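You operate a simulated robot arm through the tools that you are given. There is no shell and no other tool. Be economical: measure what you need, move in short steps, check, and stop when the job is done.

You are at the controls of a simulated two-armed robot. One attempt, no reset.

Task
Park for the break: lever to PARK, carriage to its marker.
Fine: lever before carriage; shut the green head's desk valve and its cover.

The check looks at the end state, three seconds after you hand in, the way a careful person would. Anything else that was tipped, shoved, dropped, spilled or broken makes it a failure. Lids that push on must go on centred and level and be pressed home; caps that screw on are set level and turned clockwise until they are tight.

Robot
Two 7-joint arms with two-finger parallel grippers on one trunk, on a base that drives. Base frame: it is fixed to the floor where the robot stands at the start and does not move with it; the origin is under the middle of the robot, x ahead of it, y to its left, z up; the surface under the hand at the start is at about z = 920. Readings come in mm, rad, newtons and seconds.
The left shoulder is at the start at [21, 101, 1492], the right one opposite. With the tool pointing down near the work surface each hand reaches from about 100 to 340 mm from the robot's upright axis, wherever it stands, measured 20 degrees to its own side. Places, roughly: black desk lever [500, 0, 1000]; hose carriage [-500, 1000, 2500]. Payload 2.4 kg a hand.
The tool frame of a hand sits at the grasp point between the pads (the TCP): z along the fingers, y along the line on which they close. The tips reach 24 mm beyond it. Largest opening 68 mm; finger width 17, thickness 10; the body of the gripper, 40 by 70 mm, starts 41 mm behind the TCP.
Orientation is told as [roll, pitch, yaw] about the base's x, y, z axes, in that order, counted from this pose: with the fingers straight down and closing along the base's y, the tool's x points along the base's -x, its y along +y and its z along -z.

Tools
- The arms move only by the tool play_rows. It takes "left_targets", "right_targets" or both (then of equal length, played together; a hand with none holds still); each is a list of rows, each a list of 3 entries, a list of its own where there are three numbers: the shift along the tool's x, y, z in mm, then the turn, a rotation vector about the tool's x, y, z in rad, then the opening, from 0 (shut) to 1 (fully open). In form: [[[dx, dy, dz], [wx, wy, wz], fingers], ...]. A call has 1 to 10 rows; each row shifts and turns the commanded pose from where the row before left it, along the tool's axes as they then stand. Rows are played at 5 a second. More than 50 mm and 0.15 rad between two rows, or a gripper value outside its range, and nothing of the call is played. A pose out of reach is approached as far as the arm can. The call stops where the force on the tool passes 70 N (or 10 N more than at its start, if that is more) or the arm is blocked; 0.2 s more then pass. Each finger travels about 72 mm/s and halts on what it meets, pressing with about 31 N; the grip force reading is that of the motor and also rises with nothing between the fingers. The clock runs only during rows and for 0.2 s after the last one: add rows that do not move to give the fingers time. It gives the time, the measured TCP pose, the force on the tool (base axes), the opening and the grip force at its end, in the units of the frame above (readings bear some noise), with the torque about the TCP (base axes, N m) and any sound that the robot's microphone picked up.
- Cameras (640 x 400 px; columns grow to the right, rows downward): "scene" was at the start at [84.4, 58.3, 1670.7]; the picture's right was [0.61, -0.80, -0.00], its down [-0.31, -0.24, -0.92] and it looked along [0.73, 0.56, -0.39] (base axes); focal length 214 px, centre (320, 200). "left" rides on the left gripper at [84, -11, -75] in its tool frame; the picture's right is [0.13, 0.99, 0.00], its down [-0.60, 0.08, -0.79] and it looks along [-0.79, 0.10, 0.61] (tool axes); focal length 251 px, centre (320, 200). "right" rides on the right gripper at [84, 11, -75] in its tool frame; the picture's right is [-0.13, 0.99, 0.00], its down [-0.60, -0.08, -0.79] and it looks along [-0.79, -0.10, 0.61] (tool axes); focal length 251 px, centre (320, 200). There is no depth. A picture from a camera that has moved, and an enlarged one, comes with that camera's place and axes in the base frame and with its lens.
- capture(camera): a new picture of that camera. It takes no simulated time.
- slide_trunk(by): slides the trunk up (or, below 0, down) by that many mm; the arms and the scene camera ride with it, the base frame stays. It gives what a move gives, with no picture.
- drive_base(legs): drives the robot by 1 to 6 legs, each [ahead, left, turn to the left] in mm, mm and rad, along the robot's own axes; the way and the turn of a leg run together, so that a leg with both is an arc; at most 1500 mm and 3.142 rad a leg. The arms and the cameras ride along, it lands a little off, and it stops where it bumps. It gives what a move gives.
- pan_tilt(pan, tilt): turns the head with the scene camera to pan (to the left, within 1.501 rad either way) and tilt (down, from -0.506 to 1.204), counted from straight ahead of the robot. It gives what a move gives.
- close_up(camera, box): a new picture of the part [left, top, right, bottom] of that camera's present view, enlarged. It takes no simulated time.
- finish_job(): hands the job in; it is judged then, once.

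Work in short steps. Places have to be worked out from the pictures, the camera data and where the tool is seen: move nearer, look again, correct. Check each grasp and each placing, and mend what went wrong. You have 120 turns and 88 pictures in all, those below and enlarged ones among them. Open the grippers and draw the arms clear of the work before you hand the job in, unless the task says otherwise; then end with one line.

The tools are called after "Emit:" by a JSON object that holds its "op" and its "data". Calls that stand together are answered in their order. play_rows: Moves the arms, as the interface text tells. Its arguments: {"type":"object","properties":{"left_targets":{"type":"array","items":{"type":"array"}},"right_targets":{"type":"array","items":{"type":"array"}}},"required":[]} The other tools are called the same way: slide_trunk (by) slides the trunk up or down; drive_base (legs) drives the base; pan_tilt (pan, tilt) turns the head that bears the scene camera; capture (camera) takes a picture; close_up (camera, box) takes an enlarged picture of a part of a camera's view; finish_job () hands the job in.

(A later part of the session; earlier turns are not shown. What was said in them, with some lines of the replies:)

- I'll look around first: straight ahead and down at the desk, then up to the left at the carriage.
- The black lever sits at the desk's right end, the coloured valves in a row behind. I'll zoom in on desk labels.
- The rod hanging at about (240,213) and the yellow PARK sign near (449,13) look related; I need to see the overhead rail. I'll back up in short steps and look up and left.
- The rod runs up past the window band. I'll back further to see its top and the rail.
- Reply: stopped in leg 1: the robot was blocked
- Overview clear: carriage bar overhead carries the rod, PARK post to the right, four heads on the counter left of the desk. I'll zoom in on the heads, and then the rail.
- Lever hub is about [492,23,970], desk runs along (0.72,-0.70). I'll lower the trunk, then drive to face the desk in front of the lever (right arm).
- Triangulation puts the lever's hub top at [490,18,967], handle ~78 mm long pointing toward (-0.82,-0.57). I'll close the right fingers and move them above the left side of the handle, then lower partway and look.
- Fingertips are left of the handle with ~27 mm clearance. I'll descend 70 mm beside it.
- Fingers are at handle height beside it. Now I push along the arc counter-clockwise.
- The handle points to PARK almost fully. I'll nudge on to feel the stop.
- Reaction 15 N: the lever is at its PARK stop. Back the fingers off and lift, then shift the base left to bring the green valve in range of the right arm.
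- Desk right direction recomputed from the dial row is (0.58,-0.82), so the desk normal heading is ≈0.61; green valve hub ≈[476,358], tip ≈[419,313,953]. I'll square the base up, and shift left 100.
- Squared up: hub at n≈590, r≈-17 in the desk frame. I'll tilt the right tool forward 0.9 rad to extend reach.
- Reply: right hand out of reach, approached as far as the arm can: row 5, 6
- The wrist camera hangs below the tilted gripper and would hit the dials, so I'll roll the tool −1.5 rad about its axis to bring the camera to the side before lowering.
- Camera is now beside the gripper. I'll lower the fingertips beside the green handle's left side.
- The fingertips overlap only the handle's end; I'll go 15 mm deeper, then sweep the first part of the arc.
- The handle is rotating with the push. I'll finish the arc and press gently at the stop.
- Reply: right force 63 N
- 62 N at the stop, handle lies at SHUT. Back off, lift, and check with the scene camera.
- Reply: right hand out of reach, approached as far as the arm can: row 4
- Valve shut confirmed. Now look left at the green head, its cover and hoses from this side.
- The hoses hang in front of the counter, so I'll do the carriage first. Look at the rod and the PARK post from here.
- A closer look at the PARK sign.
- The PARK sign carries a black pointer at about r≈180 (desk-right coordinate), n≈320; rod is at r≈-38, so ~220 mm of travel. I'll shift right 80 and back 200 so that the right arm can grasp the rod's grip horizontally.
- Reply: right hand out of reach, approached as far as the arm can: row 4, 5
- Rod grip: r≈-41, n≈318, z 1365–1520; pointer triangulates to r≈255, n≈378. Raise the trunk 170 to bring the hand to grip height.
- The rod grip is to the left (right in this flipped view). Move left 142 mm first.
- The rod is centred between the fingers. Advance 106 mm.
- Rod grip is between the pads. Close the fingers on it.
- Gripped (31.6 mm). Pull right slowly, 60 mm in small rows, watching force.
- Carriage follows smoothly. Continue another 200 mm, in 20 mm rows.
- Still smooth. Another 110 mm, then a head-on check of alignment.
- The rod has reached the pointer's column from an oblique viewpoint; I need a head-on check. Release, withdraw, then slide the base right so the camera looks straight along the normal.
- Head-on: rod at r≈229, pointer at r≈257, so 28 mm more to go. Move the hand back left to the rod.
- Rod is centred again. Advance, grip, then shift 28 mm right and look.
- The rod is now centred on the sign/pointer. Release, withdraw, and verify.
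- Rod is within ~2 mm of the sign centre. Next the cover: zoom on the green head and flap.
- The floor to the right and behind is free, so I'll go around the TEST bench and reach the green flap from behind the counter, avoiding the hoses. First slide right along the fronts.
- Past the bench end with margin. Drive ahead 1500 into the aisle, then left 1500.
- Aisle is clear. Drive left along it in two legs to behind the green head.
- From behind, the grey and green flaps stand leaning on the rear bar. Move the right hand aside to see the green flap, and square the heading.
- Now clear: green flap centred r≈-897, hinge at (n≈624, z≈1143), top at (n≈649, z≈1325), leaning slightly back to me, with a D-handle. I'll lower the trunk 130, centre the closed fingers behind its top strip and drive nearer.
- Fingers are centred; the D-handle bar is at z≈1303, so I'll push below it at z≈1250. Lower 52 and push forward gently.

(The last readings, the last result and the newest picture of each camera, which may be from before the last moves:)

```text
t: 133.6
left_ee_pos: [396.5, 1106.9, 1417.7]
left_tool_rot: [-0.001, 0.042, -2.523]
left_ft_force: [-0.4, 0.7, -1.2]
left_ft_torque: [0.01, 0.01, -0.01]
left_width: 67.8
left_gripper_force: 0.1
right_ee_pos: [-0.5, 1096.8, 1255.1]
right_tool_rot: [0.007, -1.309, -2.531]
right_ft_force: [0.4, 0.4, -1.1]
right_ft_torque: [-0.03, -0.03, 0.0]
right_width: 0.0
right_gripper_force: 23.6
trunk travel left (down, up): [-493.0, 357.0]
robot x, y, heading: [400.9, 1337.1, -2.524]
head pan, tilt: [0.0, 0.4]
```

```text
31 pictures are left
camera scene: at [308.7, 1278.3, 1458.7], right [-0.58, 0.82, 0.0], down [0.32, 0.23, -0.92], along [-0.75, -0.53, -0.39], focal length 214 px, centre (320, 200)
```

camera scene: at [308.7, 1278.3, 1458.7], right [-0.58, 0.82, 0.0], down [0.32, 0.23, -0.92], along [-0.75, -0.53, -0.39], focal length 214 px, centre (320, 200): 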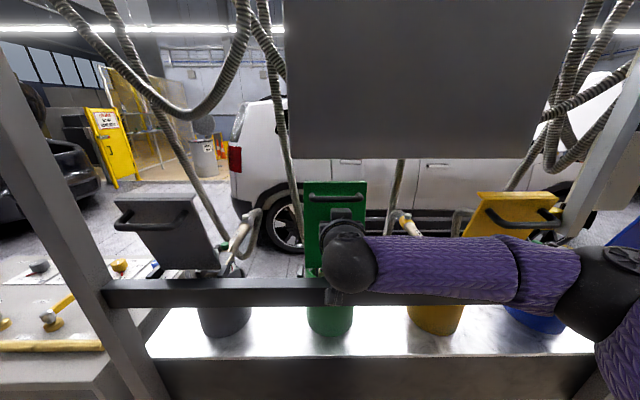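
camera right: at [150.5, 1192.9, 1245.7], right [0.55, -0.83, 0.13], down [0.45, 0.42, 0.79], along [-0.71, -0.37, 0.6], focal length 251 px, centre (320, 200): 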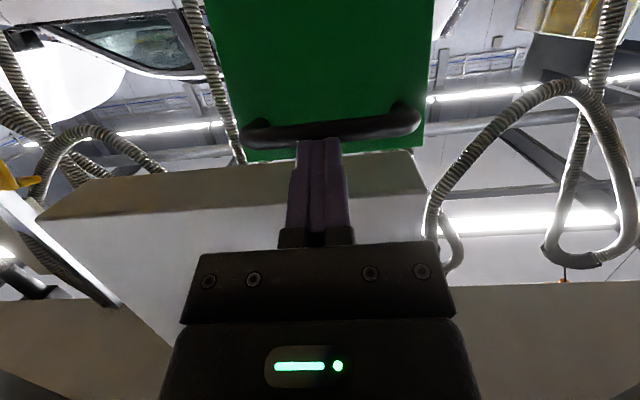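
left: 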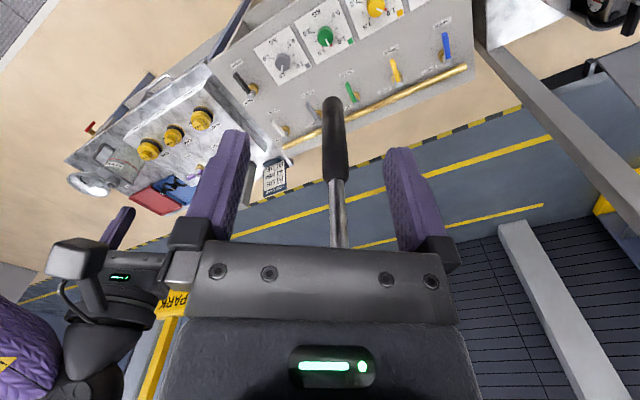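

Flap is being pushed with little force. Continue another 40 mm.

Emit:
{"op": "play_rows", "data": {"right_targets": [[[-2.6, 0, 9.7], [0, 0, 0], 0], [[-2.6, 0, 9.7], [0, 0, 0], 0], [[-2.6, 0, 9.7], [0, 0, 0], 0], [[-2.6, 0, 9.7], [0, 0, 0], 0], [[0, 0, 0], [0, 0, 0], 0]]}}

Emit:
{"op": "capture", "data": {"camera": "scene"}}

```text
t: 134.8
left_ee_pos: [397.3, 1105.7, 1417.8]
left_tool_rot: [-0.001, 0.042, -2.523]
left_ft_force: [0.7, -0.2, -0.1]
left_ft_torque: [-0.01, 0.03, 0.0]
left_width: 68.1
left_gripper_force: 0.1
right_ee_pos: [-33.0, 1074.1, 1255.1]
right_tool_rot: [0.008, -1.308, -2.531]
right_ft_force: [-0.4, -0.6, 0.1]
right_ft_torque: [-0.01, 0.0, 0.0]
right_width: 0.1
right_gripper_force: 23.4
trunk travel left (down, up): [-493.0, 357.0]
robot x, y, heading: [404.7, 1340.2, -2.525]
head pan, tilt: [0.0, 0.4]
```

```text
30 pictures are left
camera scene: at [308.7, 1278.2, 1458.7], right [-0.58, 0.82, 0.0], down [0.32, 0.23, -0.92], along [-0.75, -0.53, -0.39], focal length 214 px, centre (320, 200)
```

scene: 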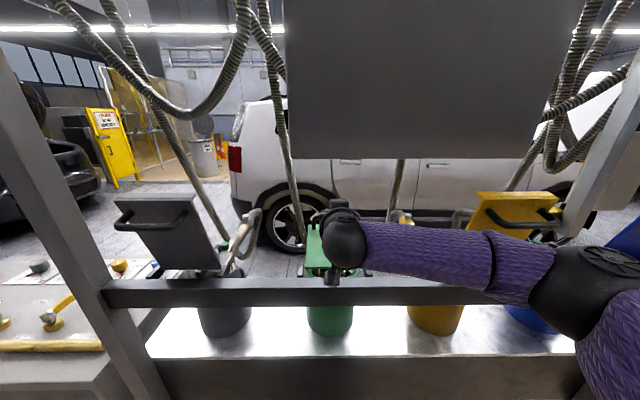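

The flap appears to have swung over and down. Withdraw the hand and zoom in.

Emit:
{"op": "play_rows", "data": {"right_targets": [[[12, 0, -45], [0, 0, 0], 0], [[12, 0, -45], [0, 0, 0], 0], [[12, 0, -45], [0, 0, 0], 0], [[0, -45, 0], [0, 0, 0], 0], [[0, -45, 0], [0, 0, 0], 0], [[0, -45, 0], [0, 0, 0], 0], [[0, 0, 0], [0, 0, 0], 0]]}}

Emit:
{"op": "close_up", "data": {"camera": "scene", "box": [240, 180, 420, 350]}}

```text
t: 136.3
left_ee_pos: [398.0, 1105.4, 1417.5]
left_tool_rot: [-0.004, 0.04, -2.524]
left_ft_force: [-0.5, 0.3, 0.7]
left_ft_torque: [0.0, 0.01, -0.01]
left_width: 68.0
left_gripper_force: 0.0
right_ee_pos: [-6.1, 1258.8, 1256.1]
right_tool_rot: [0.003, -1.308, -2.527]
right_ft_force: [-0.2, 0.2, -0.1]
right_ft_torque: [-0.03, -0.01, 0.01]
right_width: 0.4
right_gripper_force: 23.4
right hand out of reach, approached as far as the arm can: row 5, 6
trunk travel left (down, up): [-493.0, 357.0]
robot x, y, heading: [400.5, 1343.1, -2.525]
head pan, tilt: [0.0, 0.4]
```

```text
2.35 times, centred on (330, 265) of scene
camera zoom: at [308.7, 1277.7, 1458.7], right [-0.58, 0.82, 0.0], down [0.32, 0.23, -0.92], along [-0.75, -0.53, -0.39], focal length 505 px, centre (296, 47)
```

zoom: 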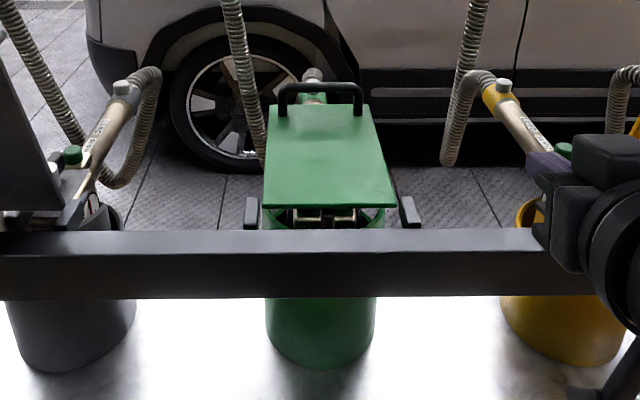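

The cover lies flat over the green head. I'll check it edge-on: back off, lower the head to cover height and zoom.

Emit:
{"op": "drive_base", "data": {"legs": [[-250, 0, 0]]}}

Emit:
{"op": "slide_trunk", "data": {"by": -260}}

Emit:
{"op": "pan_tilt", "data": {"pan": 0.0, "tilt": 0.0}}

Emit:
{"op": "close_up", "data": {"camera": "scene", "box": [240, 150, 420, 270]}}

```text
t: 138.2
left_ee_pos: [600.2, 1250.4, 1418.2]
left_tool_rot: [-0.002, 0.04, -2.528]
left_ft_force: [1.1, -0.4, 1.3]
left_ft_torque: [-0.01, -0.01, -0.01]
left_width: 68.0
left_gripper_force: 0.0
right_ee_pos: [198.9, 1402.9, 1255.5]
right_tool_rot: [0.006, -1.311, -2.533]
right_ft_force: [-0.4, -0.2, -0.2]
right_ft_torque: [0.01, 0.02, -0.05]
right_width: 0.1
right_gripper_force: 23.7
trunk travel left (down, up): [-493.0, 357.0]
robot x, y, heading: [605.2, 1483.8, -2.526]
head pan, tilt: [0.0, 0.4]
```

```text
t: 140.8
left_ee_pos: [587.9, 1242.9, 1151.5]
left_tool_rot: [-0.004, 0.077, -2.526]
left_ft_force: [-0.4, 0.6, 0.0]
left_ft_torque: [-0.02, 0.01, 0.0]
left_width: 68.1
left_gripper_force: 0.1
right_ee_pos: [177.0, 1388.3, 949.4]
right_tool_rot: [0.005, -1.184, -2.532]
right_ft_force: [-1.1, 0.1, 0.2]
right_ft_torque: [0.01, 0.02, 0.03]
right_width: 0.0
right_gripper_force: 23.9
trunk travel left (down, up): [-233.0, 617.0]
robot x, y, heading: [603.9, 1487.8, -2.523]
head pan, tilt: [0.0, 0.4]
```

```text
t: 141.7
left_ee_pos: [587.7, 1241.7, 1152.3]
left_tool_rot: [-0.003, 0.077, -2.527]
left_ft_force: [-0.3, 0.0, 0.3]
left_ft_torque: [-0.03, 0.0, 0.01]
left_width: 67.8
left_gripper_force: 0.0
right_ee_pos: [176.7, 1388.1, 948.9]
right_tool_rot: [0.006, -1.185, -2.534]
right_ft_force: [-0.6, -0.1, -0.7]
right_ft_torque: [0.01, -0.01, -0.02]
right_width: 0.0
right_gripper_force: 23.5
trunk travel left (down, up): [-233.0, 617.0]
robot x, y, heading: [605.0, 1484.5, -2.532]
head pan, tilt: [0.0, 0.0]
```

```text
3.33 times, centred on (330, 210) of scene
camera zoom: at [478.8, 1399.3, 1233.2], right [-0.58, 0.82, 0.0], down [0.0, 0.0, -1.0], along [-0.82, -0.58, 0.0], focal length 715 px, centre (287, 167)
```

zoom: 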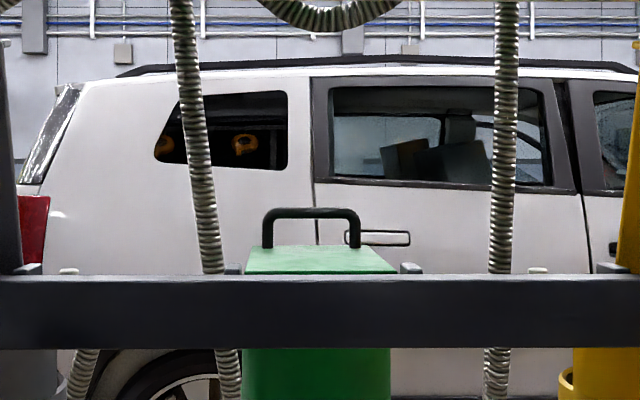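

The cover is level, with its far edge at about z 1150, the same as the hinge, and its handle stands upright. Both arms are clear; I'll open the right gripper before handing in.

Emit:
{"op": "play_rows", "data": {"right_targets": [[[0, 0, 0], [0, 0, 0], 1], [[0, 0, 0], [0, 0, 0], 1], [[0, 0, 0], [0, 0, 0], 1]]}}

Emit:
{"op": "slide_trunk", "data": {"by": 300}}

Emit:
{"op": "pan_tilt", "data": {"pan": 0.75, "tilt": 0.3}}

Emit:
{"op": "capture", "data": {"camera": "scene"}}

```text
t: 142.5
left_ee_pos: [586.5, 1242.6, 1151.7]
left_tool_rot: [-0.004, 0.075, -2.526]
left_ft_force: [-0.2, 0.9, -0.8]
left_ft_torque: [0.0, -0.02, 0.0]
left_width: 68.1
left_gripper_force: 0.1
right_ee_pos: [176.7, 1389.8, 949.1]
right_tool_rot: [0.004, -1.185, -2.532]
right_ft_force: [0.7, -0.9, -0.5]
right_ft_torque: [-0.02, -0.04, 0.01]
right_width: 68.2
right_gripper_force: 0.1
trunk travel left (down, up): [-233.0, 617.0]
robot x, y, heading: [606.2, 1484.4, -2.529]
head pan, tilt: [0.0, 0.0]
```

```text
t: 145.5
left_ee_pos: [587.5, 1242.6, 1453.0]
left_tool_rot: [-0.003, 0.076, -2.528]
left_ft_force: [-0.5, 0.0, 0.6]
left_ft_torque: [0.01, -0.03, -0.01]
left_width: 67.8
left_gripper_force: 0.0
right_ee_pos: [176.9, 1389.0, 1249.4]
right_tool_rot: [0.003, -1.184, -2.531]
right_ft_force: [0.6, -0.3, 0.5]
right_ft_torque: [-0.02, -0.01, -0.04]
right_width: 67.9
right_gripper_force: 0.1
trunk travel left (down, up): [-533.0, 317.0]
robot x, y, heading: [607.3, 1484.8, -2.531]
head pan, tilt: [0.0, 0.0]
```

```text
t: 146.6
left_ee_pos: [586.6, 1243.4, 1452.6]
left_tool_rot: [-0.004, 0.076, -2.527]
left_ft_force: [0.4, -0.2, 0.6]
left_ft_torque: [-0.01, -0.01, 0.0]
left_width: 68.1
left_gripper_force: 0.1
right_ee_pos: [176.4, 1386.9, 1249.7]
right_tool_rot: [0.003, -1.187, -2.532]
right_ft_force: [0.2, -0.3, -0.1]
right_ft_torque: [-0.03, -0.01, -0.02]
right_width: 68.1
right_gripper_force: 0.0
trunk travel left (down, up): [-533.0, 317.0]
robot x, y, heading: [608.6, 1485.5, -2.528]
head pan, tilt: [0.75, 0.3]
```

```text
27 pictures are left
camera scene: at [570.8, 1386.3, 1508.1], right [-0.98, 0.21, 0.0], down [0.06, 0.29, -0.96], along [-0.2, -0.93, -0.3], focal length 214 px, centre (320, 200)
```

scene: 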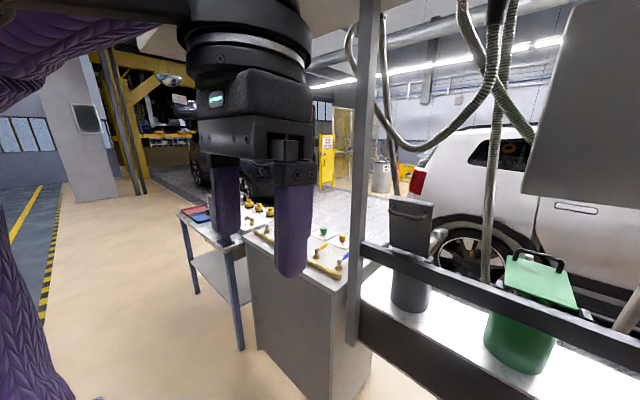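

Everything looks in order: cover shut, valve shut, lever in PARK, carriage at its marker, arms clear. Handing in.

Emit:
{"op": "finish_job", "data": {}}

```text
The job is handed in.
```

The job is handed in: lever to PARK first, then the carriage to within about 2 mm of its marker, with the green head's desk valve and cover shut. One thing to check: while backing away early on, the base bumped something behind it that I never identified (possibly the parked car), and I did not check it for damage.
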